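You operate a simulated robot arm through the tools that you are given. There is no shell and no other tool. Be economical: measure what you need, move in short steps, check, and stop when the job is done.

The job below is to be done with a simulated robot arm. You get a single attempt, and the scene is never put back.

TASK
Put things in order on the worktop under the window. At the end: the brown bread roll from the worktop under the window stands where the cream tin (marked "SODA") stood; the beige scrubbing brush stands where the brown bread roll stood; the cream tin from the worktop under the window stands on top of the teal ribbed tray; the red tomato from the worktop under the window stands on top of the red apple; the green packet (marked "TEA") is in the white soup bowl; whatever was shut is shut again. Leave all else as you found it, and nothing knocked over.
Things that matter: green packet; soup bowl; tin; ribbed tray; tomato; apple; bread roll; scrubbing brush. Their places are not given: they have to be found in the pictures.

The check looks at the end state, three seconds after you hand in, the way a careful person would. Anything else that was tipped, shoved, dropped, spilled or broken makes it a failure.

THE ROBOT
A 6-joint arm with a two-finger parallel gripper, fixed in place. Base frame: the origin is at the foot of the arm, x ahead of it, y to its left, z up; the work surface is at about z = 0.86. Lengths are in m, angles in degrees, forces in N, time in s.
With the tool pointing down near the work surface it reaches from about 0.24 to 0.64 m from the base axis. Its first joint turns from -66.0 to 66.0 degrees. Payload 2.7 kg.
The TCP is the grasp point between the finger pads, 0.023 m short of the fingertips. In the tool frame z runs along the fingers and y along their closing line. The gripper opens to 0.094 m. The fingers are 0.038 m wide and 0.01 m thick; the gripper's body (0.054 by 0.096 m) begins 0.039 m behind the TCP.
Orientation is told as [roll, pitch, yaw] about the base's x, y, z axes, in that order, counted from this pose: with the fingers straight down and closing along the base's y, the tool's x points along the base's -x, its y along +y and its z along -z.

THE INTERFACE
- The arm moves only by the tool apply_moves. Its argument "increments" is a list that holds one entry, the list of rows, each a list of 7 numbers: the turn, a rotation vector about the tool's x, y, z in degrees, then the shift along the tool's x, y, z in m, then the finger opening in m, from 0 to 0.094. In form: [[[rx, ry, rz, dx, dy, dz, claw], ...]]. A call has 1 to 10 rows; each row shifts and turns the commanded pose from where the row before left it, along the tool's axes as they then stand. Rows are played at 5 a second. More than 0.05 m and 8.6 degrees between two rows, or a gripper value outside its range, and nothing of the call is played. Where a pose cannot be reached the arm comes as near as it can. A force on the tool above 40 N (or 10 N above the force at the start of the call, whichever is more), or a blocked arm, ends the call early, and 0.2 s more pass. Each finger travels about 0.045 m/s and halts on what it meets, pressing with about 44 N; the grip force reading is that of the motor and also rises with nothing between the fingers. The clock runs only during rows and for 0.2 s after the last one: add rows that do not move to give the fingers time. The reply holds the time, the measured pose of the TCP, the force on the tool along the base axes, the opening and the grip force, in the units named above and with some noise.
- Cameras (640 x 400 px; columns grow to the right, rows downward): "scene" is fixed at [0.0836, -0.4467, 1.3953]; the picture's right is [0.66, -0.75, 0.00], its down [-0.48, -0.42, -0.77] and it looks along [0.58, 0.51, -0.64] (base axes); focal length 316 px, centre (320, 200). "wrist" rides on the gripper at [0.086, 0.016, -0.075] in the tool frame; the picture's right is [-0.18, 0.98, 0.00], its down [-0.58, -0.11, -0.81] and it looks along [-0.79, -0.15, 0.59] (tool axes); focal length 243 px, centre (320, 200).
- camera(camera): a new picture of that camera. The clock stands still meanwhile.
- probe_pixels(camera, pixels): there is no depth. For up to 12 entries [column, row, z] of the newest picture of that camera ("zoom" is the newest enlarged one), the place [x, y] in the base frame at which the ray of that pixel passes the height z, good to about 0.003 m. The clock stands still meanwhile.
- close_up(camera, box): a new picture of the part [left, top, right, bottom] of that camera's present view, enlarged. The clock stands still meanwhile.
- hand_in(): hands the job in; it is judged then, once.

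Keep the steps short. Do not move on a guess: measure, check each grasp and each placing, and mend mistakes. In all there are 80 turns and 38 pictures (those below and enlarged ones count). Leave the gripper open and the arm clear of the work at the hand-in unless told otherwise, and finish with a single line.

The tools are called after "Request:" as name(argument=value, ...) on one line, values as JSON. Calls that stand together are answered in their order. apply_moves: Moves the arm, as the interface text tells. Its arguments: {"type":"object","properties":{"increments":{"type":"array","items":{"type":"array","items":{"type":"array","items":{"type":"number"}}}}},"required":["increments"]} The other tools are called the same way: camera (camera) takes a picture; probe_pixels (camera, pixels) gives the place at which the rays of pixels pass given heights; close_up (camera, box) takes an enlarged picture of a part of a camera's view; hand_in () hands the job in.

At the start:

```text
clock: 0.0
tool_pos: [0.3137, -0.158, 1.1442]
ee_rot: [-0.2, 0.0, 0.0]
ft_force: [0.3, 0.1, -0.1]
gripper_width: 0.0941
finger_force: 0.0
```

scene: 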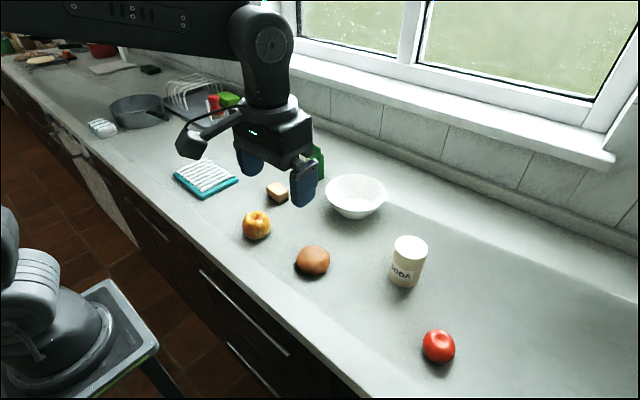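
wrist: 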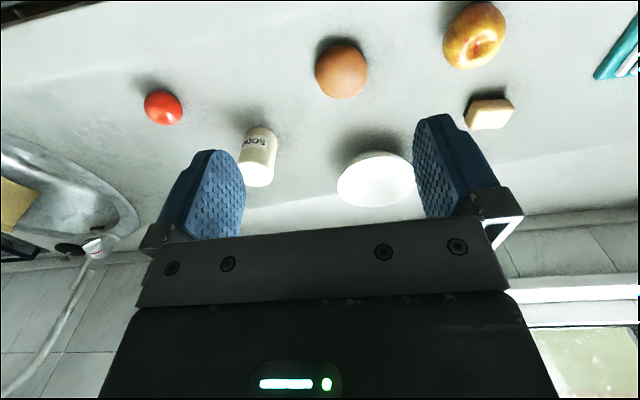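

I see the tray near (205,178), an apple at (257,225), the roll at (312,261), the tin at (408,262), the tomato at (438,346), the bowl at (356,195), and something green behind the gripper near (318,160). I'll enlarge both halves of that area to tell them apart.

Request:
close_up(camera="scene", box=[80, 60, 400, 260])

Request:
probe_pixels(camera="scene", pixels=[[205, 178, 0.88], [277, 192, 0.88], [257, 225, 0.89], [312, 261, 0.88], [410, 245, 0.96], [404, 282, 0.86], [438, 346, 0.885], [356, 200, 0.9], [318, 160, 0.9]])

```text
2.00 times, centred on (240, 160) of scene
```

zoom: 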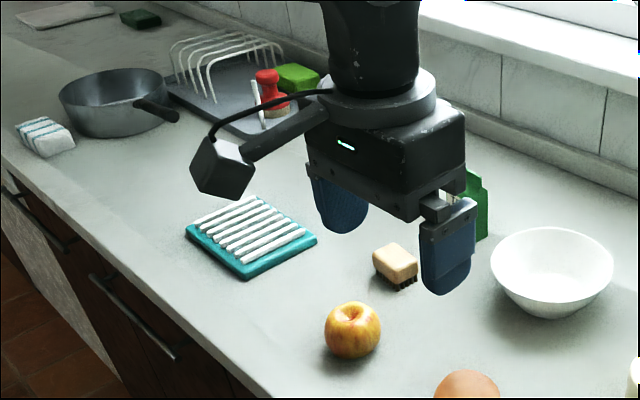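

```text
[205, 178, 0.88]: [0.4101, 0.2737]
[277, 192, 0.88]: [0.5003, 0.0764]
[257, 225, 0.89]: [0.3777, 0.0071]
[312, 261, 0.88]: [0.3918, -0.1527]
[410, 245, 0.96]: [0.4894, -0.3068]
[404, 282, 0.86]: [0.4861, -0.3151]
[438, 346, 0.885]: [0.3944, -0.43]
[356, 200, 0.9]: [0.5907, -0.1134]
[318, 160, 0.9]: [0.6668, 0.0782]
```

The brush is the beige block at (277,192) and the tray is the teal one. The green packet is hidden by the gripper, so I'll shift the arm 0.2 m to its left at the same height and look again.

Request:
apply_moves(increments=[[[0, 0, 0, 0, 0.04, 0, 0.094], [0, 0, 0, 0, 0.04, 0, 0.094], [0, 0, 0, 0, 0.04, 0, 0.094], [0, 0, 0, 0, 0.04, 0, 0.094], [0, 0, 0, 0, 0.04, 0, 0.094], [0, 0, 0, 0, 0.04, 0, 0.094], [0, 0, 0, 0, 0, 0, 0.094]]])

Request:
close_up(camera="scene", box=[230, 110, 470, 260])

Request:
camera(camera="wrist")

```text
clock: 1.6
tool_pos: [0.3118, 0.0828, 1.1426]
ee_rot: [-0.1, 0.0, -0.2]
ft_force: [-0.8, 0.1, 0.3]
gripper_width: 0.0941
finger_force: 0.0
```

```text
2.67 times, centred on (350, 185) of scene
```

zoom: 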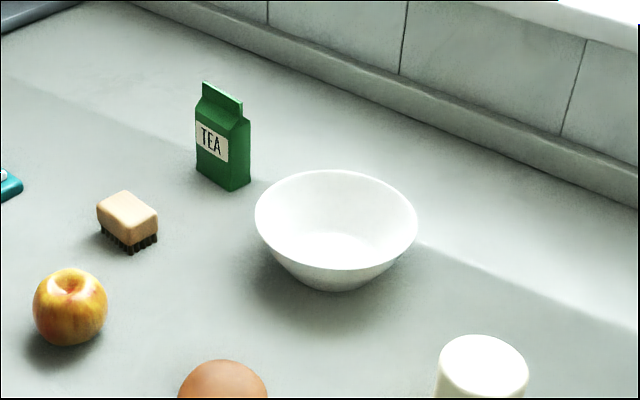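

```text
33 pictures are left
```

wrist: 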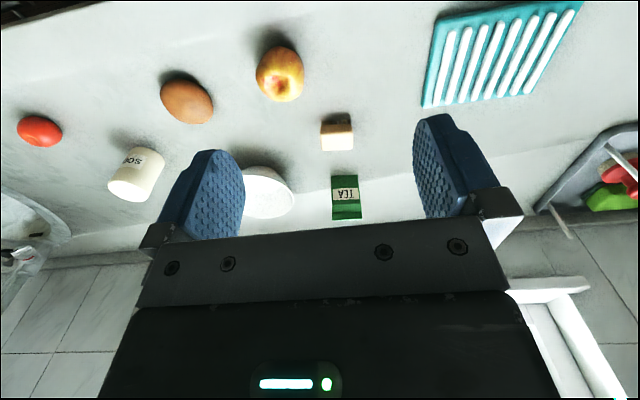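

The packet (zoom ~222,140), brush, bowl and apple are now clear. I'll measure their corners and heights.

Request:
probe_pixels(camera="zoom", pixels=[[197, 171, 0.86], [231, 191, 0.86], [250, 182, 0.86], [203, 83, 0.96], [242, 103, 0.96], [131, 254, 0.86], [158, 241, 0.86], [103, 234, 0.86], [133, 229, 0.9], [158, 211, 0.9], [97, 207, 0.9], [123, 191, 0.9]])

Request:
probe_pixels(camera="zoom", pixels=[[256, 215, 0.92], [417, 228, 0.92], [340, 170, 0.92], [332, 268, 0.92], [337, 291, 0.86], [70, 346, 0.865], [33, 310, 0.895], [107, 307, 0.895], [74, 285, 0.925], [439, 362, 0.95], [528, 362, 0.95], [484, 336, 0.95]])

Request:
probe_pixels(camera="scene", pixels=[[394, 248, 0.95], [427, 248, 0.95], [411, 236, 0.95], [405, 289, 0.86], [391, 278, 0.86], [418, 284, 0.86], [295, 262, 0.88], [330, 262, 0.88], [312, 278, 0.865], [312, 245, 0.895], [422, 346, 0.88], [455, 346, 0.88]])

Request:
close_up(camera="scene", box=[270, 220, 510, 370])

```text
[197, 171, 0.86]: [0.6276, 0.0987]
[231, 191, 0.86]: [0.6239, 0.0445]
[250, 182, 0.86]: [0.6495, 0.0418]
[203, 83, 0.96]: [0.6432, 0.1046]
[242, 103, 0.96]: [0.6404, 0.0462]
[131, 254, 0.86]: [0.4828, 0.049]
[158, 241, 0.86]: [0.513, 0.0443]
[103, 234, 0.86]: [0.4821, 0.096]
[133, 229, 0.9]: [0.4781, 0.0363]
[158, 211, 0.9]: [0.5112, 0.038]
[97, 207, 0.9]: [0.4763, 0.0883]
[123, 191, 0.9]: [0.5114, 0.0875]
```

```text
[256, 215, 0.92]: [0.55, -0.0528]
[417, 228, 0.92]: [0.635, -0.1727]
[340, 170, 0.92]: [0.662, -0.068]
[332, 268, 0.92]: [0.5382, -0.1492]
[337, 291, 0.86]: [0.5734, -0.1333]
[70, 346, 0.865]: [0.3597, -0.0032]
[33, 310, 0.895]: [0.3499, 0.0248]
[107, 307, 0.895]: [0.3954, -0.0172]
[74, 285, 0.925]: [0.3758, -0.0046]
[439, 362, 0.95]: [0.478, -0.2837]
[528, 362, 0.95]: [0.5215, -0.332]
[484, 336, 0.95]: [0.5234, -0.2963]
```

```text
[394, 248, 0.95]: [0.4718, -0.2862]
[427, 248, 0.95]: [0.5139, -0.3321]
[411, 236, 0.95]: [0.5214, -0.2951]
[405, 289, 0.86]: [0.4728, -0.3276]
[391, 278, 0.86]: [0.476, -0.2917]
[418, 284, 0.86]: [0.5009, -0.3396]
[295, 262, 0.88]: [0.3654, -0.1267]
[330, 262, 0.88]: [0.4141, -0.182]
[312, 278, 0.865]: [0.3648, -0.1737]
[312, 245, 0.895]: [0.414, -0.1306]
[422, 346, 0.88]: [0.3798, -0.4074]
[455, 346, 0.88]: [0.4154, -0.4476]
```

```text
2.67 times, centred on (390, 295) of scene
```

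zoom: 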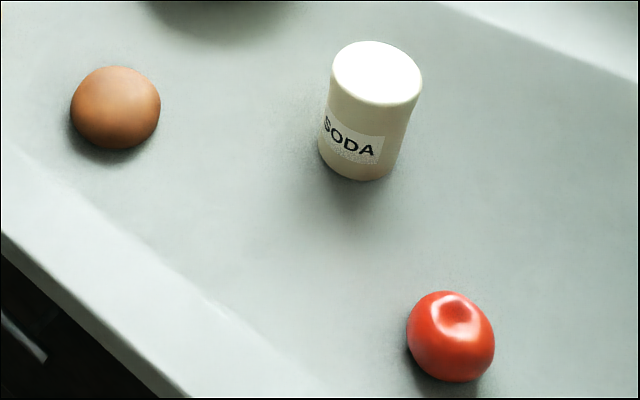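

The readings give these positions:

| Thing | Position (x, y) | Size |
|---|---|---|
| Tin | (0.495, -0.312) | 0.062 wide, 0.09 high |
| Packet | (0.637, 0.073) | |
| Brush | (0.496, 0.065) | |
| Bowl | (0.597, -0.11) | |
| Apple | (0.374, 0.003) | |
| Roll | (0.390, -0.154) | |
| Tomato | (0.397, -0.43) | |

The tin goes first, so I'll move high above it.

Request:
apply_moves(increments=[[[0, 0, 0, -0.0203, -0.0439, 0, 0.094], [0, 0, 0, -0.0203, -0.0439, 0, 0.094], [0, 0, 0, -0.0203, -0.0439, 0, 0.094], [0, 0, 0, -0.0203, -0.0439, 0, 0.094], [0, 0, 0, -0.0203, -0.0439, 0, 0.094], [0, 0, 0, -0.0203, -0.0439, 0, 0.094], [0, 0, 0, -0.0203, -0.0439, 0, 0.094], [0, 0, 0, -0.0203, -0.0439, 0, 0.094], [0, 0, 0, -0.0203, -0.0439, 0, 0.094], [0, 0, 0, 0, 0, 0.03, 0.094]]])

Request:
camera(camera="wrist")

Request:
camera(camera="scene")

```text
clock: 3.8
tool_pos: [0.4952, -0.3139, 1.1148]
ee_rot: [-0.2, 0.0, 0.0]
ft_force: [0.0, 0.0, -0.2]
gripper_width: 0.0943
finger_force: 0.0
```

```text
31 pictures are left
```

wrist: 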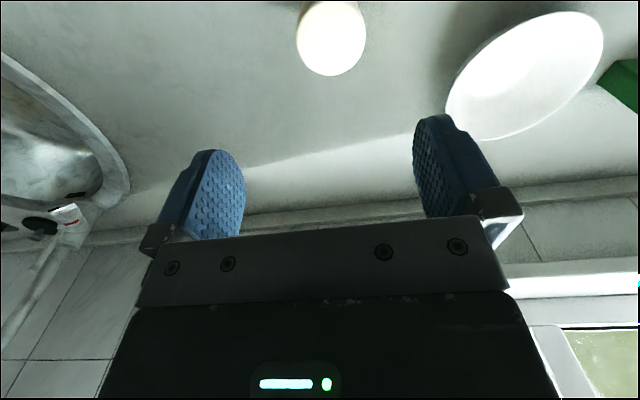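

```text
30 pictures are left
```

scene: 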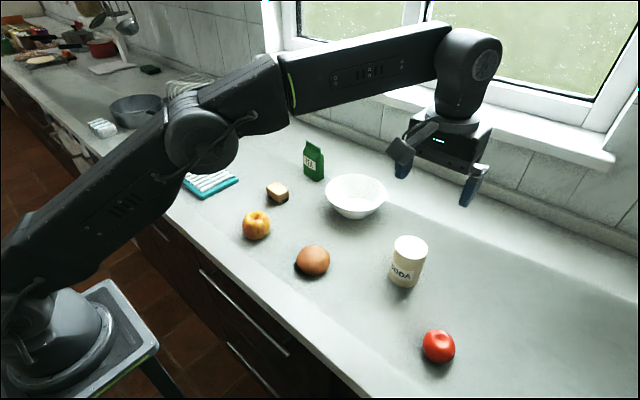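

In the wrist picture the tin top spans columns 296–366 and is centred near (331,39). I'll probe it, and the bowl rim too.

Request:
probe_pixels(camera="wrist", pixels=[[331, 39, 0.95], [297, 38, 0.95], [366, 38, 0.95], [331, 75, 0.95], [446, 105, 0.92], [604, 35, 0.92], [560, 12, 0.92], [490, 139, 0.92]])

```text
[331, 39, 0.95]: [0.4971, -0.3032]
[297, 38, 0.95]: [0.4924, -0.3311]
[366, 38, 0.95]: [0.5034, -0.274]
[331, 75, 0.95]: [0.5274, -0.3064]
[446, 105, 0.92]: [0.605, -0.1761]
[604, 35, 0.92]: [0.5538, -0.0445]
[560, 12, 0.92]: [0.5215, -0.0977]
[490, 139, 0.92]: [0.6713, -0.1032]
```

The tin centre is (0.497, -0.306). I'll shift 7 mm in y and go down to z = 0.925, so the gripper body stays above the tin top.

Request:
apply_moves(increments=[[[0, 0, 0, -0.002, 0.0075, 0.03, 0.094], [0, 0, 0, 0, 0, 0.035, 0.094], [0, 0, 0, 0, 0, 0.035, 0.094], [0, 0, 0, 0, 0, 0.035, 0.094], [0, 0, 0, 0, 0, 0.03, 0.094], [0, 0, 0, 0, 0, 0.022, 0.094], [0, 0, 0, 0, 0, 0, 0.094]]])

Request:
close_up(camera="scene", box=[310, 160, 510, 310])

```text
clock: 5.4
tool_pos: [0.4973, -0.307, 0.9269]
ee_rot: [-0.1, 0.0, -0.1]
ft_force: [-0.7, 0.8, 0.4]
gripper_width: 0.094
finger_force: 0.1
```

```text
2.67 times, centred on (410, 235) of scene
```

zoom: 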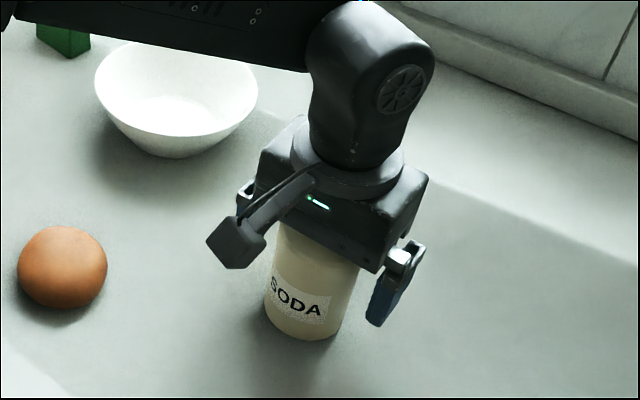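

The fingers straddle the tin. I'll close, then lift a little.

Request:
apply_moves(increments=[[[0, 0, 0, 0, 0, 0, 0.04], [0, 0, 0, 0, 0, 0, 0.04], [0, 0, 0, 0, 0, 0, 0.04], [0, 0, 0, 0, 0, 0, 0.04], [0, 0, 0, 0, 0, -0.01, 0.04], [0, 0, 0, 0, 0, -0.02, 0.04], [0, 0, 0, 0, 0, -0.03, 0.04]]])

```text
clock: 7.0
tool_pos: [0.4984, -0.3061, 0.9881]
ee_rot: [-0.1, 0.0, 0.0]
ft_force: [0.2, 0.5, -2.0]
gripper_width: 0.0612
finger_force: 43.8
```

The tin is held at 0.061 m wide. Next I measure the tray from its corners in the fixed view: (173,178), (202,199), (239,181) and (206,158). I'll lift at the same time.

Request:
probe_pixels(camera="scene", pixels=[[173.5, 178, 0.86], [202.5, 199, 0.86], [238.5, 181, 0.86], [176.5, 171, 0.88], [201.5, 191, 0.88], [233, 176, 0.88], [205, 158, 0.88]])

Request:
apply_moves(increments=[[[0, 0, 0, 0, 0, -0.04, 0.04], [0, 0, 0, 0, 0, -0.04, 0.04], [0, 0, 0, 0.02, 0.04, -0.02, 0.04], [0, 0, 0, 0.02, 0.04, 0, 0.04], [0, 0, 0, 0.02, 0.04, 0, 0.04], [0, 0, 0, 0.02, 0.04, 0, 0.04], [0, 0, 0, 0.02, 0.04, 0, 0.04], [0, 0, 0, 0.02, 0.04, 0, 0.04], [0, 0, 0, 0.02, 0.04, 0, 0.04], [0, 0, 0, 0.02, 0.04, 0, 0.04]]])

```text
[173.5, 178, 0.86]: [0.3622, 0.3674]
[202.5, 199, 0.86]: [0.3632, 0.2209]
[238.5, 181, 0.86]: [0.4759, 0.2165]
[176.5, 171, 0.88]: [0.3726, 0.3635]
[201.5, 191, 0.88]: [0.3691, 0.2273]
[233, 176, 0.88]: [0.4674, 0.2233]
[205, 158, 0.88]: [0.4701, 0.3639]
```

```text
clock: 9.2
tool_pos: [0.3375, 0.0137, 1.0863]
ee_rot: [-0.2, 0.1, -0.1]
ft_force: [0.6, -0.7, -1.9]
gripper_width: 0.0613
finger_force: 44.1
```

The tray centre is about (0.419, 0.293) and the rib top is at about 0.88. I'll move the held tin over it.

Request:
apply_moves(increments=[[[0, 0, 0, -0.0117, 0.0399, 0, 0.04], [0, 0, 0, -0.0117, 0.0399, 0, 0.04], [0, 0, 0, -0.0117, 0.0399, 0, 0.04], [0, 0, 0, -0.0117, 0.0399, 0, 0.04], [0, 0, 0, -0.0117, 0.0399, 0, 0.04], [0, 0, 0, -0.0117, 0.0399, 0, 0.04], [0, 0, 0, -0.0117, 0.0399, 0, 0.04], [0, 0, 0, 0, 0, 0.04, 0.04], [0, 0, 0, 0, 0, 0.03, 0.04], [0, 0, 0, 0, 0, 0, 0.04]]])

Request:
close_up(camera="scene", box=[110, 60, 310, 210])

Request:
camera(camera="wrist")

```text
clock: 11.4
tool_pos: [0.4192, 0.2928, 1.0162]
ee_rot: [-0.1, 0.0, 0.1]
ft_force: [-0.3, 0.0, -1.4]
gripper_width: 0.0614
finger_force: 43.7
```

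```text
2.67 times, centred on (210, 135) of scene
```

zoom: 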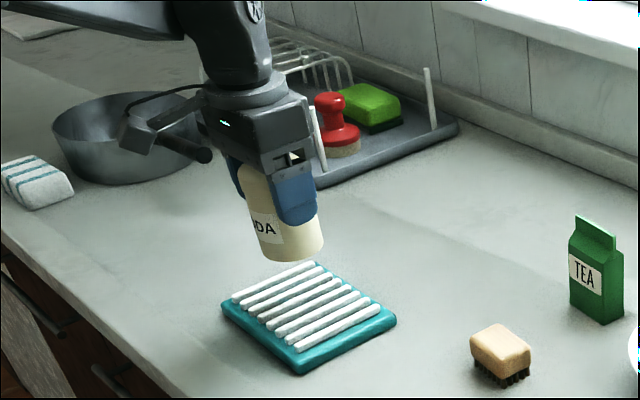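

```text
27 pictures are left
```

wrist: 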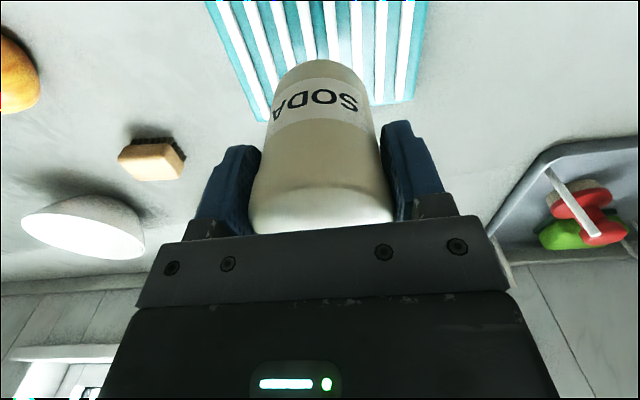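

The tin hangs centred above the tray. I'll lower it most of the way, then go in small steps and watch the force.

Request:
apply_moves(increments=[[[0, 0, 0, 0, 0, 0.025, 0.04], [0, 0, 0, 0, 0, 0.02, 0.04], [0, 0, 0, 0, 0, 0.005, 0.04], [0, 0, 0, 0, 0, 0.004, 0.04], [0, 0, 0, 0, 0, 0.003, 0.04], [0, 0, 0, 0, 0, 0, 0.04]]])

Request:
close_up(camera="scene", box=[150, 90, 270, 210])

```text
clock: 12.8
tool_pos: [0.4193, 0.2933, 0.9584]
ee_rot: [-0.1, 0.1, 0.0]
ft_force: [0.2, 0.1, -2.2]
gripper_width: 0.0612
finger_force: 43.6
```

```text
3.33 times, centred on (210, 150) of scene
```

zoom: 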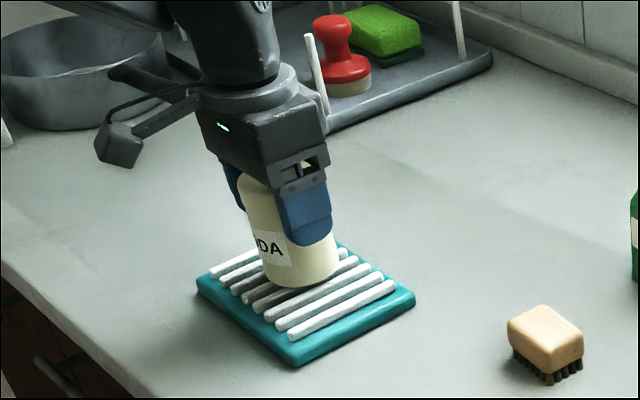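

No contact yet. I'll continue in 2 mm steps.

Request:
apply_moves(increments=[[[0, 0, 0, 0, 0, 0.002, 0.04], [0, 0, 0, 0, 0, 0.002, 0.04], [0, 0, 0, 0, 0, 0.002, 0.04], [0, 0, 0, 0, 0, 0.001, 0.04], [0, 0, 0, 0, 0, 0, 0.04]]])

```text
clock: 14.0
tool_pos: [0.4184, 0.2938, 0.9529]
ee_rot: [-0.1, -0.1, -0.1]
ft_force: [-3.5, -1.5, 7.1]
gripper_width: 0.0613
finger_force: 43.6
```

Force z went from -2 to +7 N, so the tin is resting on the ribs. I'll open and rise straight up.

Request:
apply_moves(increments=[[[0, 0, 0, 0, 0, 0, 0.094], [0, 0, 0, 0, 0, 0, 0.094], [0, 0, 0, 0, 0, 0, 0.094], [0, 0, 0, 0, 0, -0.02, 0.094], [0, 0, 0, 0, 0, -0.04, 0.094], [0, 0, 0, 0, 0, -0.05, 0.094], [0, 0, 0, 0, 0, -0.05, 0.094], [0, 0, 0, 0, -0.04, 0, 0.094], [0, 0, 0, 0, -0.04, 0, 0.094], [0, 0, 0, 0, -0.04, 0, 0.094]]])

Request:
apply_moves(increments=[[[0, 0, 0, 0.012, -0.042, 0, 0.094], [0, 0, 0, 0.012, -0.042, 0, 0.094], [0, 0, 0, 0.012, -0.042, 0, 0.094], [0, 0, 0, 0.012, -0.042, 0, 0.094], [0, 0, 0, 0.012, -0.042, 0, 0.094], [0, 0, 0, 0.012, -0.042, 0, 0.094], [0, 0, 0, 0.012, -0.042, 0, 0.094], [0, 0, 0, 0.012, -0.034, 0, 0.094]]])

Request:
camera(camera="wrist")

Request:
close_up(camera="scene", box=[110, 60, 350, 210])

```text
clock: 16.2
tool_pos: [0.419, 0.1743, 1.1115]
ee_rot: [-0.1, 0.0, 0.0]
ft_force: [0.1, -1.1, 0.5]
gripper_width: 0.0938
finger_force: 0.0
```

```text
clock: 18.0
tool_pos: [0.3249, -0.1542, 1.1131]
ee_rot: [-0.1, 0.0, -0.1]
ft_force: [0.6, -0.4, -0.3]
gripper_width: 0.0944
finger_force: 0.0
```

```text
25 pictures are left
```

wrist: 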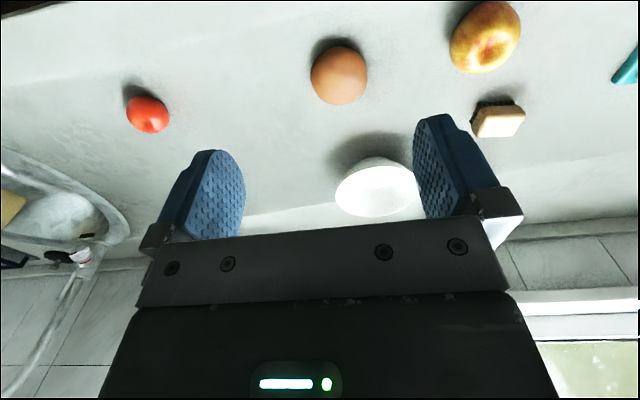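

```text
2.67 times, centred on (230, 135) of scene
```

zoom: 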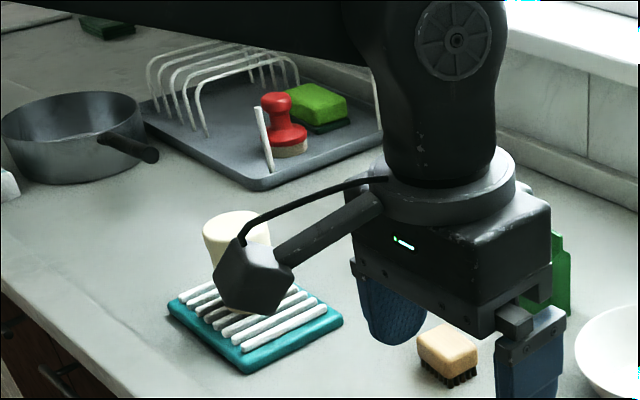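

The tin stands on the tray. In the wrist picture the roll spans columns 310–367 and rows 46–104, so I'll measure it and the tomato (127–169, 95–133).

Request:
probe_pixels(camera="wrist", pixels=[[339, 75, 0.885], [310, 75, 0.88], [367, 75, 0.88], [339, 104, 0.88], [338, 46, 0.89], [127, 112, 0.88], [169, 118, 0.88], [147, 95, 0.89], [151, 133, 0.88], [340, 80, 0.89]])

Request:
close_up(camera="wrist", box=[100, 0, 420, 200])

```text
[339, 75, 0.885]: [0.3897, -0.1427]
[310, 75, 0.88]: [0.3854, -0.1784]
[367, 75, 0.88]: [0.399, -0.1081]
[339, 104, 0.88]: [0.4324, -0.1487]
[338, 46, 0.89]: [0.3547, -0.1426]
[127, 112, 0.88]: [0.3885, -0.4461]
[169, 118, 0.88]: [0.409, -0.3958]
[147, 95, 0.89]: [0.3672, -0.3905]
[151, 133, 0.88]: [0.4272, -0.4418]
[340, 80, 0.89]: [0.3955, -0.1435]
```

```text
2.00 times, centred on (260, 100) of wrist
```

zoom: 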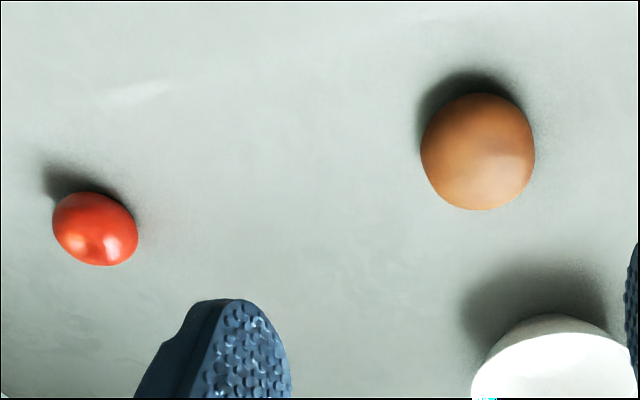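

The roll is about 0.071 m wide and centred near (0.392, -0.146). I'll go above it and down to z ≈ 0.93 first, then check the clearance.

Request:
apply_moves(increments=[[[0, 0, 0, -0.034, 0.0045, 0.02, 0.094], [0, 0, 0, -0.033, 0.0045, 0.02, 0.094], [0, 0, 0, 0, 0, 0.04, 0.094], [0, 0, 0, 0, 0, 0.04, 0.094], [0, 0, 0, 0, 0, 0.04, 0.094], [0, 0, 0, 0, 0, 0.023, 0.094], [0, 0, 0, 0, 0, 0, 0.094]]])

Request:
camera(camera="wrist")

Request:
close_up(camera="scene", box=[230, 190, 390, 290])

```text
clock: 19.6
tool_pos: [0.391, -0.1469, 0.9303]
ee_rot: [-0.1, 0.0, 0.0]
ft_force: [0.1, 0.4, -0.1]
gripper_width: 0.0937
finger_force: 0.0
```

```text
22 pictures are left
```

wrist: 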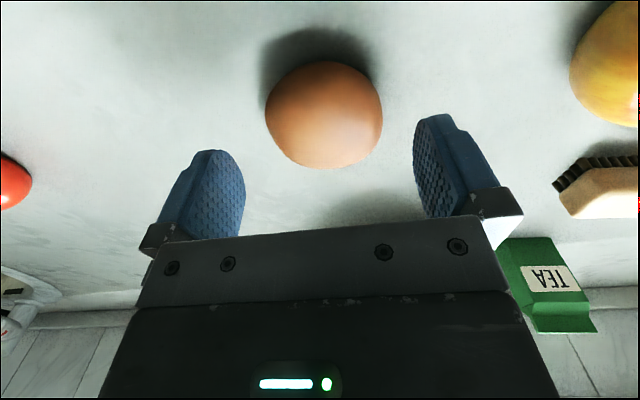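

```text
4.00 times, centred on (310, 240) of scene
```

zoom: 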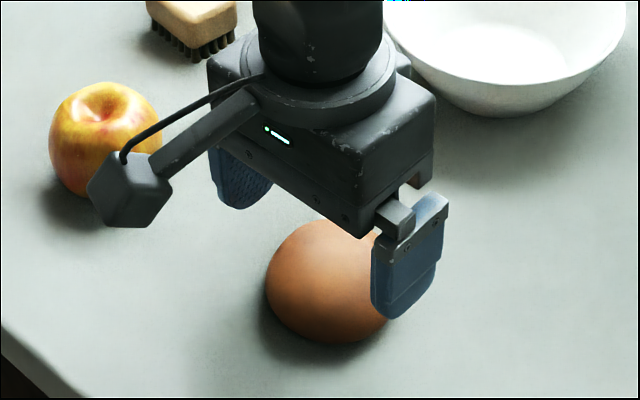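

The roll sits between the fingers in the wrist picture (265–383, against finger edges at 245 and 413). One probe will confirm its centre.

Request:
probe_pixels(camera="wrist", pixels=[[324, 115, 0.88], [265, 110, 0.88], [383, 110, 0.88], [320, 63, 0.89], [330, 167, 0.875]])

```text
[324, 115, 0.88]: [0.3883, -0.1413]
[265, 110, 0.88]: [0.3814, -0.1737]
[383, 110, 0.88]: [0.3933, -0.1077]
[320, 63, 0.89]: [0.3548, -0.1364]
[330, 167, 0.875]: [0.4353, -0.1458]
```

The wrist view puts the centre at y ≈ -0.141 and the scene view at about -0.150. I'll shift +3 mm, go down to z = 0.887 and close gently.

Request:
apply_moves(increments=[[[0, 0, 0, 0, 0.003, 0.02, 0.094], [0, 0, 0, 0, 0, 0.015, 0.094], [0, 0, 0, 0, 0, 0.008, 0.094], [0, 0, 0, 0, 0, 0, 0.094], [0, 0, 0, 0, 0, 0, 0.055], [0, 0, 0, 0, 0, 0, 0.055], [0, 0, 0, 0, 0, 0, 0.055], [0, 0, 0, 0, 0, 0, 0.055], [0, 0, 0, 0, 0, 0, 0.055]]])

```text
clock: 21.6
tool_pos: [0.3916, -0.1424, 0.8858]
ee_rot: [-0.1, 0.0, 0.0]
ft_force: [0.2, -0.7, 0.2]
gripper_width: 0.0712
finger_force: 44.1
```

The roll is held at 0.071 m with no side force, so it stood near (0.391, -0.143). I'll lift it and carry it over the tin's old place at (0.4975, -0.306).

Request:
apply_moves(increments=[[[0, 0, 0, 0, 0, -0.02, 0.055], [0, 0, 0, 0, 0, -0.04, 0.055], [0, 0, 0, 0, 0, -0.04, 0.055], [0, 0, 0, -0.0266, -0.041, 0, 0.055], [0, 0, 0, -0.0266, -0.041, 0, 0.055], [0, 0, 0, -0.0266, -0.041, 0, 0.055], [0, 0, 0, -0.0266, -0.041, 0, 0.055], [0, 0, 0, 0, 0, 0.04, 0.055], [0, 0, 0, 0, 0, 0.03, 0.055], [0, 0, 0, 0, 0, 0, 0.055]]])

Request:
close_up(camera="scene", box=[310, 160, 510, 310])

```text
clock: 23.8
tool_pos: [0.4954, -0.3082, 0.9164]
ee_rot: [-0.1, 0.0, 0.0]
ft_force: [0.7, 0.4, 0.0]
gripper_width: 0.0713
finger_force: 44.1
```

```text
2.67 times, centred on (410, 235) of scene
```

zoom: 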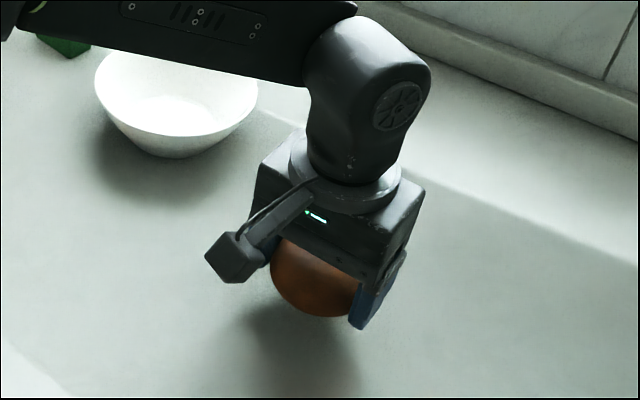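

Everything is clear. I'll lower it 0.029 m in shrinking steps back to the height it was gripped at (0.886).

Request:
apply_moves(increments=[[[0, 0, 0, -0.002, 0.002, 0.015, 0.055], [0, 0, 0, 0, 0, 0.008, 0.055], [0, 0, 0, 0, 0, 0.004, 0.055], [0, 0, 0, 0, 0, 0.002, 0.055], [0, 0, 0, 0, 0, 0.001, 0.055], [0, 0, 0, 0, 0, 0, 0.055]]])

```text
clock: 25.2
tool_pos: [0.4982, -0.3061, 0.8875]
ee_rot: [-0.1, 0.0, 0.0]
ft_force: [0.5, -0.1, -0.8]
gripper_width: 0.0711
finger_force: 44.1
```

Not quite touching. I'll go 2 mm more, open, wait, and rise.

Request:
apply_moves(increments=[[[0, 0, 0, 0, 0, 0.001, 0.055], [0, 0, 0, 0, 0, 0.001, 0.055], [0, 0, 0, 0, 0, 0, 0.055], [0, 0, 0, 0, 0, 0, 0.094], [0, 0, 0, 0, 0, 0, 0.094], [0, 0, 0, 0, 0, 0, 0.094], [0, 0, 0, 0, 0, -0.02, 0.094], [0, 0, 0, 0, 0, -0.05, 0.094], [0, 0, 0, 0, 0, -0.05, 0.094], [0, 0, 0, 0, 0, -0.05, 0.094]]])

```text
clock: 27.4
tool_pos: [0.5001, -0.3034, 1.0583]
ee_rot: [-0.2, 0.0, 0.0]
ft_force: [0.0, -0.6, -1.0]
gripper_width: 0.094
finger_force: 0.0
```

The roll is released. Next I move over the brush at (0.498, 0.068), then look at it and at the placed roll.

Request:
apply_moves(increments=[[[0, 0, 0, 0.0003, 0.0412, 0, 0.094], [0, 0, 0, 0.0003, 0.0412, 0, 0.094], [0, 0, 0, 0.0003, 0.0412, 0, 0.094], [0, 0, 0, 0.0003, 0.0412, 0, 0.094], [0, 0, 0, 0.0003, 0.0412, 0, 0.094], [0, 0, 0, 0.0003, 0.0412, 0, 0.094], [0, 0, 0, 0.0003, 0.0412, 0, 0.094], [0, 0, 0, 0.0003, 0.0412, 0, 0.094], [0, 0, 0, 0.0003, 0.0412, 0, 0.094], [0, 0, 0, 0, 0, 0, 0.094]]])

Request:
camera(camera="wrist")

Request:
camera(camera="scene")

```text
clock: 29.6
tool_pos: [0.4975, 0.0673, 1.0546]
ee_rot: [0.0, 0.0, 0.0]
ft_force: [0.0, -1.0, -0.2]
gripper_width: 0.0939
finger_force: 0.1
```

```text
19 pictures are left
```

wrist: 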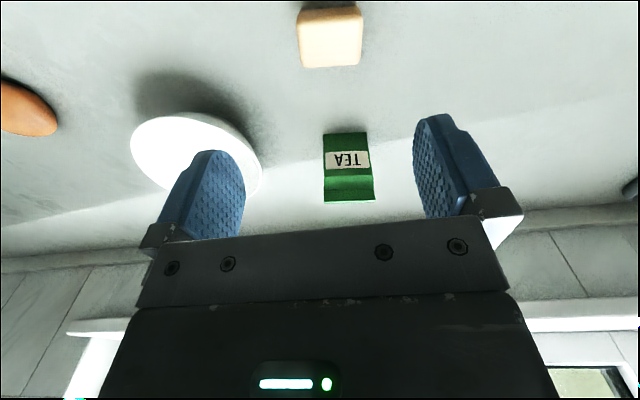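

```text
18 pictures are left
```

scene: 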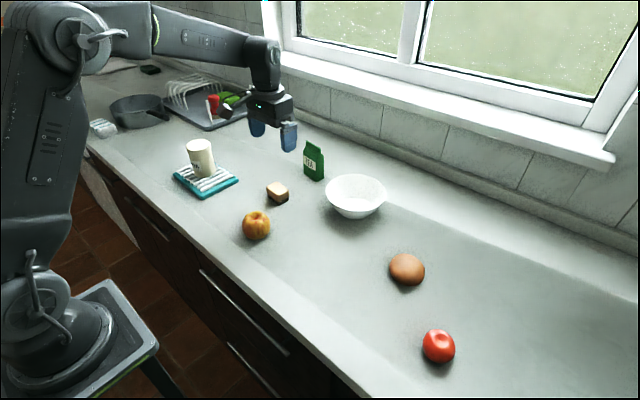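

The roll is standing in the tin's place and the tin is on the tray. In the wrist picture the brush top spans about (297–362, 3–67) and the packet top about (323–375, 133–202), so I'll probe both.

Request:
probe_pixels(camera="wrist", pixels=[[302, 68, 0.885], [360, 64, 0.885], [297, 10, 0.895], [359, 6, 0.895], [330, 40, 0.893], [325, 201, 0.955], [375, 198, 0.955], [324, 134, 0.86], [366, 132, 0.86], [350, 180, 0.955]])

Request:
probe_pixels(camera="scene", pixels=[[407, 270, 0.88], [389, 270, 0.88], [425, 270, 0.88], [200, 145, 0.97], [200, 176, 0.885]])

```text
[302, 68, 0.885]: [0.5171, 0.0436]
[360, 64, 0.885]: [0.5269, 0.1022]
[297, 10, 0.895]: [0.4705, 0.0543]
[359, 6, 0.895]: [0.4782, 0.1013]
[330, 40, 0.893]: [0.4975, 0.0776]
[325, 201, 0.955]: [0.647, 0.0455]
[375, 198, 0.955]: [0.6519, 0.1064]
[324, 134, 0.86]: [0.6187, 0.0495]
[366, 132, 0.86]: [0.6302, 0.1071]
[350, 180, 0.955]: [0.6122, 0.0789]
```

```text
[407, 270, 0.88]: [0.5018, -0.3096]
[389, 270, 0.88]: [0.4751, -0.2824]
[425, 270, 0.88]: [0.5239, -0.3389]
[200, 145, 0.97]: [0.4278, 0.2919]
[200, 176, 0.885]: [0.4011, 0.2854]
```

The brush centre is about (0.497, 0.071), its length lies along y, and it is about 0.053 m long. I'll go down to z = 0.888 and close.

Request:
apply_moves(increments=[[[0, 0, 0, 0, 0.004, 0.045, 0.094], [0, 0, 0, 0, 0, 0.045, 0.094], [0, 0, 0, 0, 0, 0.04, 0.094], [0, 0, 0, 0, 0, 0.026, 0.094], [0, 0, 0, 0, 0, 0.009, 0.094], [0, 0, 0, 0, 0, 0, 0.094], [0, 0, 0, 0, 0, 0, 0.04], [0, 0, 0, 0, 0, 0, 0.04], [0, 0, 0, 0, 0, 0, 0.04], [0, 0, 0, 0, 0, 0, 0.04]]])

Request:
close_up(camera="scene", box=[210, 120, 370, 220])

```text
clock: 31.8
tool_pos: [0.4975, 0.0698, 0.8908]
ee_rot: [-0.2, -0.1, 0.0]
ft_force: [0.3, -0.5, 0.0]
gripper_width: 0.0554
finger_force: 44.6
```

```text
4.00 times, centred on (290, 170) of scene
```

zoom: 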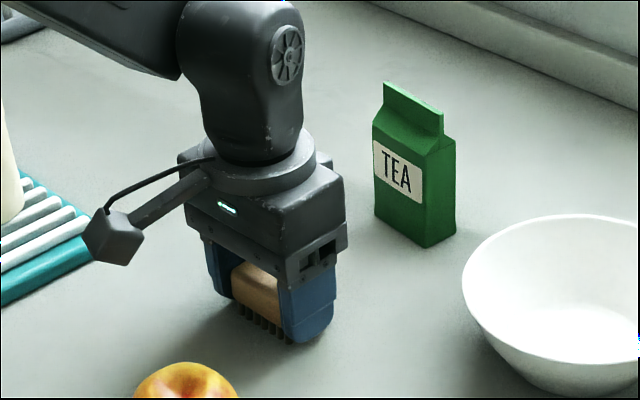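

The brush is held at 0.055 m. I'll lift it and carry it over the roll's old place at (0.391, -0.144).

Request:
apply_moves(increments=[[[0, 0, 0, 0, 0, -0.02, 0.04], [0, 0, 0, 0, 0, -0.04, 0.04], [0, 0, 0, 0, 0, -0.04, 0.04], [0, 0, 0, 0.0213, -0.0428, 0, 0.04], [0, 0, 0, 0.0213, -0.0428, 0, 0.04], [0, 0, 0, 0.0213, -0.0428, 0, 0.04], [0, 0, 0, 0.0213, -0.0428, 0, 0.04], [0, 0, 0, 0.0213, -0.0428, 0, 0.04], [0, 0, 0, 0, 0, 0.04, 0.04], [0, 0, 0, 0, 0, 0.04, 0.04]]])

Request:
apply_moves(increments=[[[0, 0, 0, 0, 0, 0.01, 0.04], [0, 0, 0, 0, 0, 0.005, 0.04], [0, 0, 0, 0, 0, 0.003, 0.04], [0, 0, 0, 0, 0, 0, 0.04]]])

```text
clock: 34.0
tool_pos: [0.3895, -0.1446, 0.9099]
ee_rot: [-0.1, 0.0, 0.1]
ft_force: [0.2, 0.2, -0.3]
gripper_width: 0.0551
finger_force: 44.3
```

```text
clock: 35.0
tool_pos: [0.3901, -0.1442, 0.8915]
ee_rot: [-0.1, 0.0, 0.0]
ft_force: [-0.3, 0.1, -0.9]
gripper_width: 0.0551
finger_force: 44.1
```

The height is 0.8915 with no contact, and the grip was made at 0.8908. I'll go 2 mm more, then open and rise.

Request:
apply_moves(increments=[[[0, 0, 0, 0, 0, 0.001, 0.04], [0, 0, 0, 0, 0, 0.001, 0.04], [0, 0, 0, 0, 0, 0, 0.04], [0, 0, 0, 0, 0, 0, 0.094], [0, 0, 0, 0, 0, 0, 0.094], [0, 0, 0, 0, 0, 0, 0.094], [0, 0, 0, 0, 0, -0.02, 0.094], [0, 0, 0, 0, 0, -0.05, 0.094], [0, 0, 0, 0, 0, -0.05, 0.094], [0, 0, 0, 0, 0, -0.05, 0.094]]])

```text
clock: 37.2
tool_pos: [0.3885, -0.1442, 1.0615]
ee_rot: [0.0, 0.1, 0.0]
ft_force: [-0.7, -0.3, 0.1]
gripper_width: 0.0939
finger_force: 0.0
```

The brush is released. Next is the packet, gripped across y with a target of (0.637, 0.075). I'll travel high toward it and check the brush on the way.

Request:
apply_moves(increments=[[[0, 0, 0, 0, 0, -0.03, 0.094], [0, 0, 0, -0.0355, 0.0313, 0, 0.094], [0, 0, 0, -0.0355, 0.0313, 0, 0.094], [0, 0, 0, -0.0355, 0.0313, 0, 0.094], [0, 0, 0, -0.0355, 0.0313, 0, 0.094], [0, 0, 0, -0.0355, 0.0313, 0, 0.094], [0, 0, 0, -0.0355, 0.0313, 0, 0.094], [0, 0, 0, -0.0355, 0.0313, 0, 0.094], [0, 0, 0, 0, 0, 0.02, 0.094], [0, 0, 0, 0, 0, 0, 0.094]]])

Request:
camera(camera="wrist")

Request:
camera(camera="scene")

```text
clock: 39.4
tool_pos: [0.6065, 0.0572, 1.0652]
ee_rot: [0.0, 0.0, 0.1]
ft_force: [-0.1, -0.5, -0.3]
gripper_width: 0.094
finger_force: 0.2
out of reach, approached as far as the arm can: row 8
```

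```text
16 pictures are left
```

wrist: 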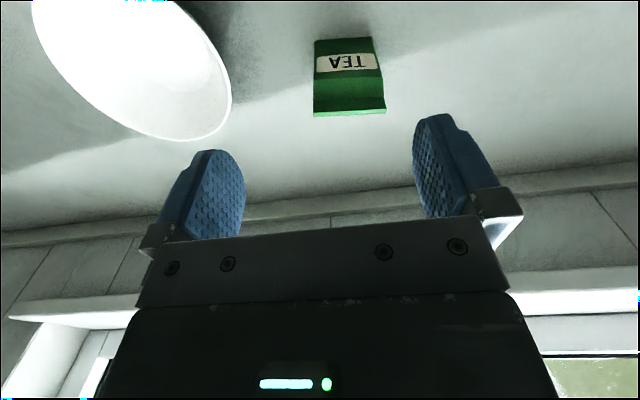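

```text
15 pictures are left
```

scene: 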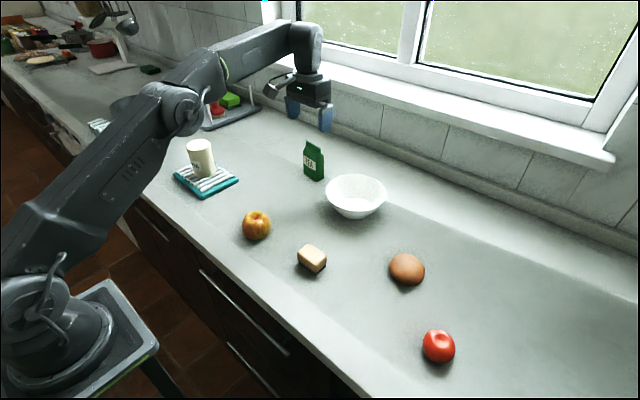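

At this height the arm can reach only r ≈ 0.61, and the brush stands properly at (312,258). I'll measure the packet's ridge and the bowl rim from this wrist view before going lower.

Request:
probe_pixels(camera="wrist", pixels=[[313, 116, 0.965], [386, 111, 0.965], [314, 43, 0.86], [372, 37, 0.86], [231, 100, 0.92], [180, 141, 0.92], [33, 15, 0.92]])

Request:
probe_pixels(camera="scene", pixels=[[325, 195, 0.92], [387, 199, 0.92], [353, 174, 0.92], [357, 211, 0.92], [356, 219, 0.86], [312, 270, 0.86], [297, 262, 0.86], [326, 266, 0.86]])

```text
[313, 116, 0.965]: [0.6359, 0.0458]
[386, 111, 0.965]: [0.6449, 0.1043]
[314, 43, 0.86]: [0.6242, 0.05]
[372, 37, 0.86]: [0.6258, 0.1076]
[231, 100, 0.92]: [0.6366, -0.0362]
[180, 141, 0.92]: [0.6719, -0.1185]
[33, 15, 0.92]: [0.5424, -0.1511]
```

```text
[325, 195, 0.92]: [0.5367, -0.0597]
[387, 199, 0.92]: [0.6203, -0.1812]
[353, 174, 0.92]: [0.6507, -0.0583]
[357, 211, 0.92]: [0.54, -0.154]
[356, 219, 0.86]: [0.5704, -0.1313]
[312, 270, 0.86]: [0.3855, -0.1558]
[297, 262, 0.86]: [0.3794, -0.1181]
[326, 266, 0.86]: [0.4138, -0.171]
```

The packet's centre is (0.638, 0.076). I'll go down to z ≈ 0.995 while centring in y, then reach forward over it.

Request:
apply_moves(increments=[[[0, 0, 0, 0, 0.009, 0.035, 0.094], [0, 0, 0, 0, 0.009, 0.035, 0.094], [0, 0, 0, -0.01, 0, 0, 0.094], [0, 0, 0, -0.01, 0, 0, 0.094], [0, 0, 0, 0, 0, 0, 0.094]]])

Request:
close_up(camera="scene", box=[230, 90, 390, 190])

```text
clock: 40.6
tool_pos: [0.6259, 0.0746, 0.9943]
ee_rot: [-0.2, 0.0, 0.0]
ft_force: [0.4, -0.5, 0.6]
gripper_width: 0.0939
finger_force: 0.0
```

```text
4.00 times, centred on (310, 140) of scene
```

zoom: 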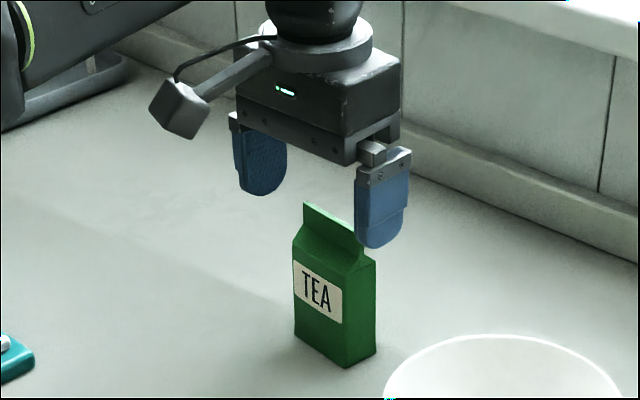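

The fingers straddle the packet with room. I'll go down to z ≈ 0.937 and forward 8 mm.

Request:
apply_moves(increments=[[[0, 0, 0, 0, 0.001, 0.02, 0.094], [0, 0, 0, -0.004, 0, 0.02, 0.094], [0, 0, 0, -0.004, 0, 0.018, 0.094], [0, 0, 0, 0, 0, 0, 0.094]]])

Request:
close_up(camera="scene", box=[230, 90, 390, 190])

```text
clock: 41.6
tool_pos: [0.6336, 0.0751, 0.9361]
ee_rot: [-0.1, 0.0, -0.1]
ft_force: [0.8, 0.0, -0.5]
gripper_width: 0.0939
finger_force: 0.1
```

```text
4.00 times, centred on (310, 140) of scene
```

zoom: 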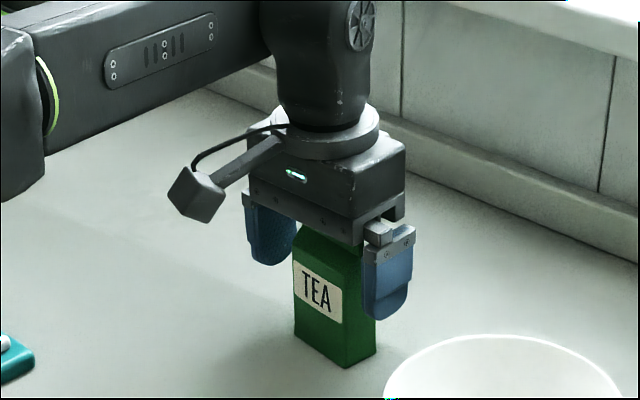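

Well placed and no contact. I'll close, then lift in small steps.

Request:
apply_moves(increments=[[[0, 0, 0, 0, 0, 0, 0.04], [0, 0, 0, 0, 0, 0, 0.04], [0, 0, 0, 0, 0, 0, 0.04], [0, 0, 0, 0, 0, 0, 0.04], [0, 0, 0, 0, 0, 0, 0.04], [0, 0, 0, 0.003, 0, -0.015, 0.04], [0, 0, 0, 0.006, 0, -0.02, 0.04], [0, 0, 0, 0, 0, 0, 0.04]]])

```text
clock: 43.4
tool_pos: [0.6251, 0.0759, 0.9719]
ee_rot: [-0.1, -0.1, 0.0]
ft_force: [0.1, -0.7, -1.0]
gripper_width: 0.0599
finger_force: 43.6
```

The packet is held at 0.060 m. I'll raise it so its bottom clears the bowl rim, then carry it over the bowl centre at (0.595, -0.110). The packet sits 4 mm ahead of the TCP.

Request:
apply_moves(increments=[[[0, 0, 0, 0.017, 0, -0.035, 0.04], [0, 0, 0, 0.017, 0, -0.03, 0.04], [0, 0, 0, 0, -0.04, 0, 0.04], [0, 0, 0, 0, -0.04, 0, 0.04], [0, 0, 0, 0, -0.04, 0, 0.04], [0, 0, 0, 0, -0.04, 0, 0.04], [0, 0, 0, 0, -0.026, 0, 0.04], [0, 0, 0, 0, 0, 0, 0.04]]])

Request:
close_up(camera="scene", box=[270, 110, 430, 210])

Request:
camera(camera="wrist")

```text
clock: 45.2
tool_pos: [0.5903, -0.1108, 1.0368]
ee_rot: [-0.1, 0.0, 0.0]
ft_force: [0.7, 0.6, -1.8]
gripper_width: 0.0599
finger_force: 44.1
```

```text
4.00 times, centred on (350, 160) of scene
```

zoom: 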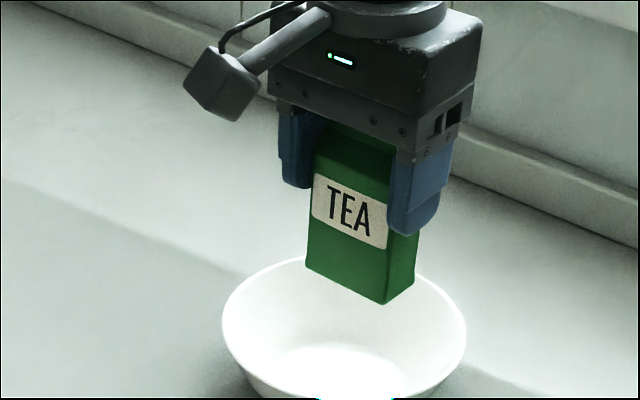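

```text
11 pictures are left
```

wrist: 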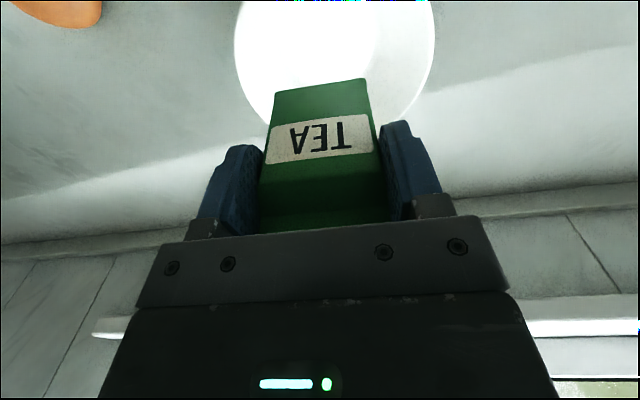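

The packet hangs over the bowl. I'll check the rim's left and right edges in the wrist view, (234,50) and (434,40), and in the zoom view.

Request:
probe_pixels(camera="wrist", pixels=[[234, 50, 0.92], [435, 35, 0.92], [400, 118, 0.92], [262, 115, 0.92]])

Request:
probe_pixels(camera="zoom", pixels=[[222, 318, 0.92], [467, 336, 0.92], [345, 375, 0.87], [420, 275, 0.92], [290, 262, 0.92]])

```text
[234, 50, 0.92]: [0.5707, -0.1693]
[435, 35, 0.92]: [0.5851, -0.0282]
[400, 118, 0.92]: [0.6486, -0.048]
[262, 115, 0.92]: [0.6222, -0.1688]
```

```text
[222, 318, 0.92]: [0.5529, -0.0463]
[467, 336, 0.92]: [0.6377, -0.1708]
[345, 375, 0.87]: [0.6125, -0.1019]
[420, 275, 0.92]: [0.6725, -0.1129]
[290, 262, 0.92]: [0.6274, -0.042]
```

The bowl centre is about (0.595, -0.105). I'll shift +5 mm in y and lower until the packet bottom is at about 0.88.

Request:
apply_moves(increments=[[[0, 0, 0, 0, 0.005, 0.02, 0.04], [0, 0, 0, 0, 0, 0.02, 0.04], [0, 0, 0, 0, 0, 0.02, 0.04], [0, 0, 0, 0, 0, 0.015, 0.04], [0, 0, 0, 0, 0, 0.005, 0.04], [0, 0, 0, 0, 0, 0.002, 0.04], [0, 0, 0, 0, 0, 0, 0.04]]])

```text
clock: 46.8
tool_pos: [0.5913, -0.1049, 0.9545]
ee_rot: [-0.1, 0.0, -0.1]
ft_force: [-1.1, 0.0, -1.2]
gripper_width: 0.0597
finger_force: 44.5
```

Packet bottom at about 0.879 and no contact. I'll continue in 2 mm steps.

Request:
apply_moves(increments=[[[0, 0, 0, 0, 0, 0.002, 0.04], [0, 0, 0, 0, 0, 0.002, 0.04], [0, 0, 0, 0, 0, 0.002, 0.04], [0, 0, 0, 0, 0, 0, 0.04]]])

```text
clock: 47.8
tool_pos: [0.5907, -0.1047, 0.9493]
ee_rot: [-0.1, -0.1, 0.0]
ft_force: [0.4, 0.5, -0.8]
gripper_width: 0.06
finger_force: 44.0
```

Request:
apply_moves(increments=[[[0, 0, 0, 0, 0, 0.001, 0.04], [0, 0, 0, 0, 0, 0.001, 0.04], [0, 0, 0, 0, 0, 0.001, 0.04], [0, 0, 0, 0, 0, 0, 0.04]]])

Request:
close_up(camera="scene", box=[290, 130, 420, 230])

```text
clock: 48.8
tool_pos: [0.5909, -0.1065, 0.9459]
ee_rot: [-0.1, -0.1, 0.0]
ft_force: [-0.3, 0.7, -1.8]
gripper_width: 0.0598
finger_force: 44.1
```

```text
4.00 times, centred on (355, 180) of scene
```

zoom: 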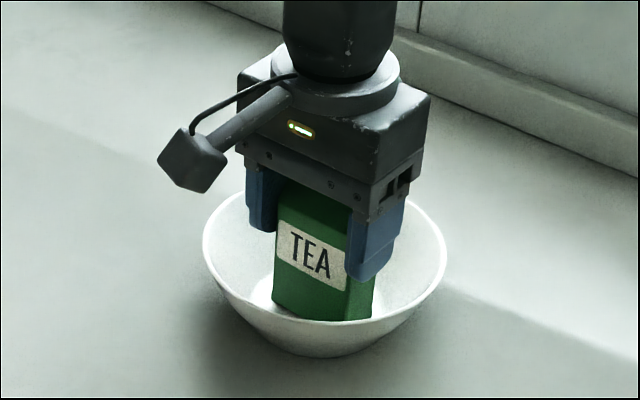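

The packet hangs well inside the bowl but still has no contact. I'll lower it a few millimetres more.

Request:
apply_moves(increments=[[[0, 0, 0, 0, 0, 0.001, 0.04], [0, 0, 0, 0, 0, 0.001, 0.04], [0, 0, 0, 0, 0, 0.001, 0.04], [0, 0, 0, 0, 0, 0, 0.04]]])

```text
clock: 49.8
tool_pos: [0.5923, -0.1057, 0.9445]
ee_rot: [-0.2, 0.0, 0.1]
ft_force: [-3.8, -0.5, 9.6]
gripper_width: 0.0599
finger_force: 43.5
```

Contact: force z rose to +9.6 N, so the packet rests on the bowl floor. I'll open partway to stay clear of the bowl wall, rise, and look.

Request:
apply_moves(increments=[[[0, 0, 0, 0, 0, -0.001, 0.04], [0, 0, 0, 0, 0, 0, 0.085], [0, 0, 0, 0, 0, 0, 0.085], [0, 0, 0, 0, 0, 0, 0.085], [0, 0, 0, 0, 0, -0.02, 0.085], [0, 0, 0, 0, 0, -0.03, 0.085], [0, 0, 0, 0, 0, -0.03, 0.085], [0, 0, 0, 0.03, 0, -0.03, 0.085], [0, 0, 0, 0.03, 0, 0, 0.094]]])

Request:
apply_moves(increments=[[[0, 0, 0, 0.035, -0.03, -0.01, 0.094], [0, 0, 0, 0.035, -0.03, 0, 0.094], [0, 0, 0, 0.03, -0.035, 0, 0.094], [0, 0, 0, 0.03, -0.035, 0, 0.094], [0, 0, 0, 0, -0.045, 0, 0.094], [0, 0, 0, 0, -0.045, 0, 0.094], [0, 0, 0, 0, -0.045, 0, 0.094], [0, 0, 0, 0, -0.045, 0, 0.094]]])

Request:
camera(camera="scene")

Request:
camera(camera="wrist")

```text
clock: 51.8
tool_pos: [0.5315, -0.1069, 1.0535]
ee_rot: [-0.1, 0.1, 0.1]
ft_force: [-0.5, -0.3, -0.6]
gripper_width: 0.0942
finger_force: 0.0
```

```text
clock: 53.6
tool_pos: [0.4011, -0.4147, 1.0642]
ee_rot: [-0.2, 0.0, 0.0]
ft_force: [0.1, -0.3, -0.1]
gripper_width: 0.094
finger_force: 0.1
```

```text
9 pictures are left
```

scene: 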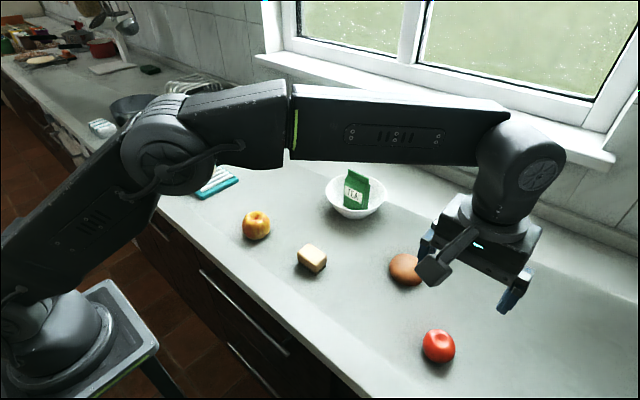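

```text
8 pictures are left
```

wrist: 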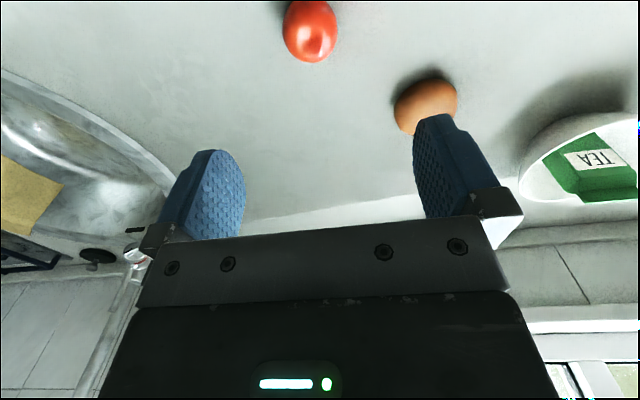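

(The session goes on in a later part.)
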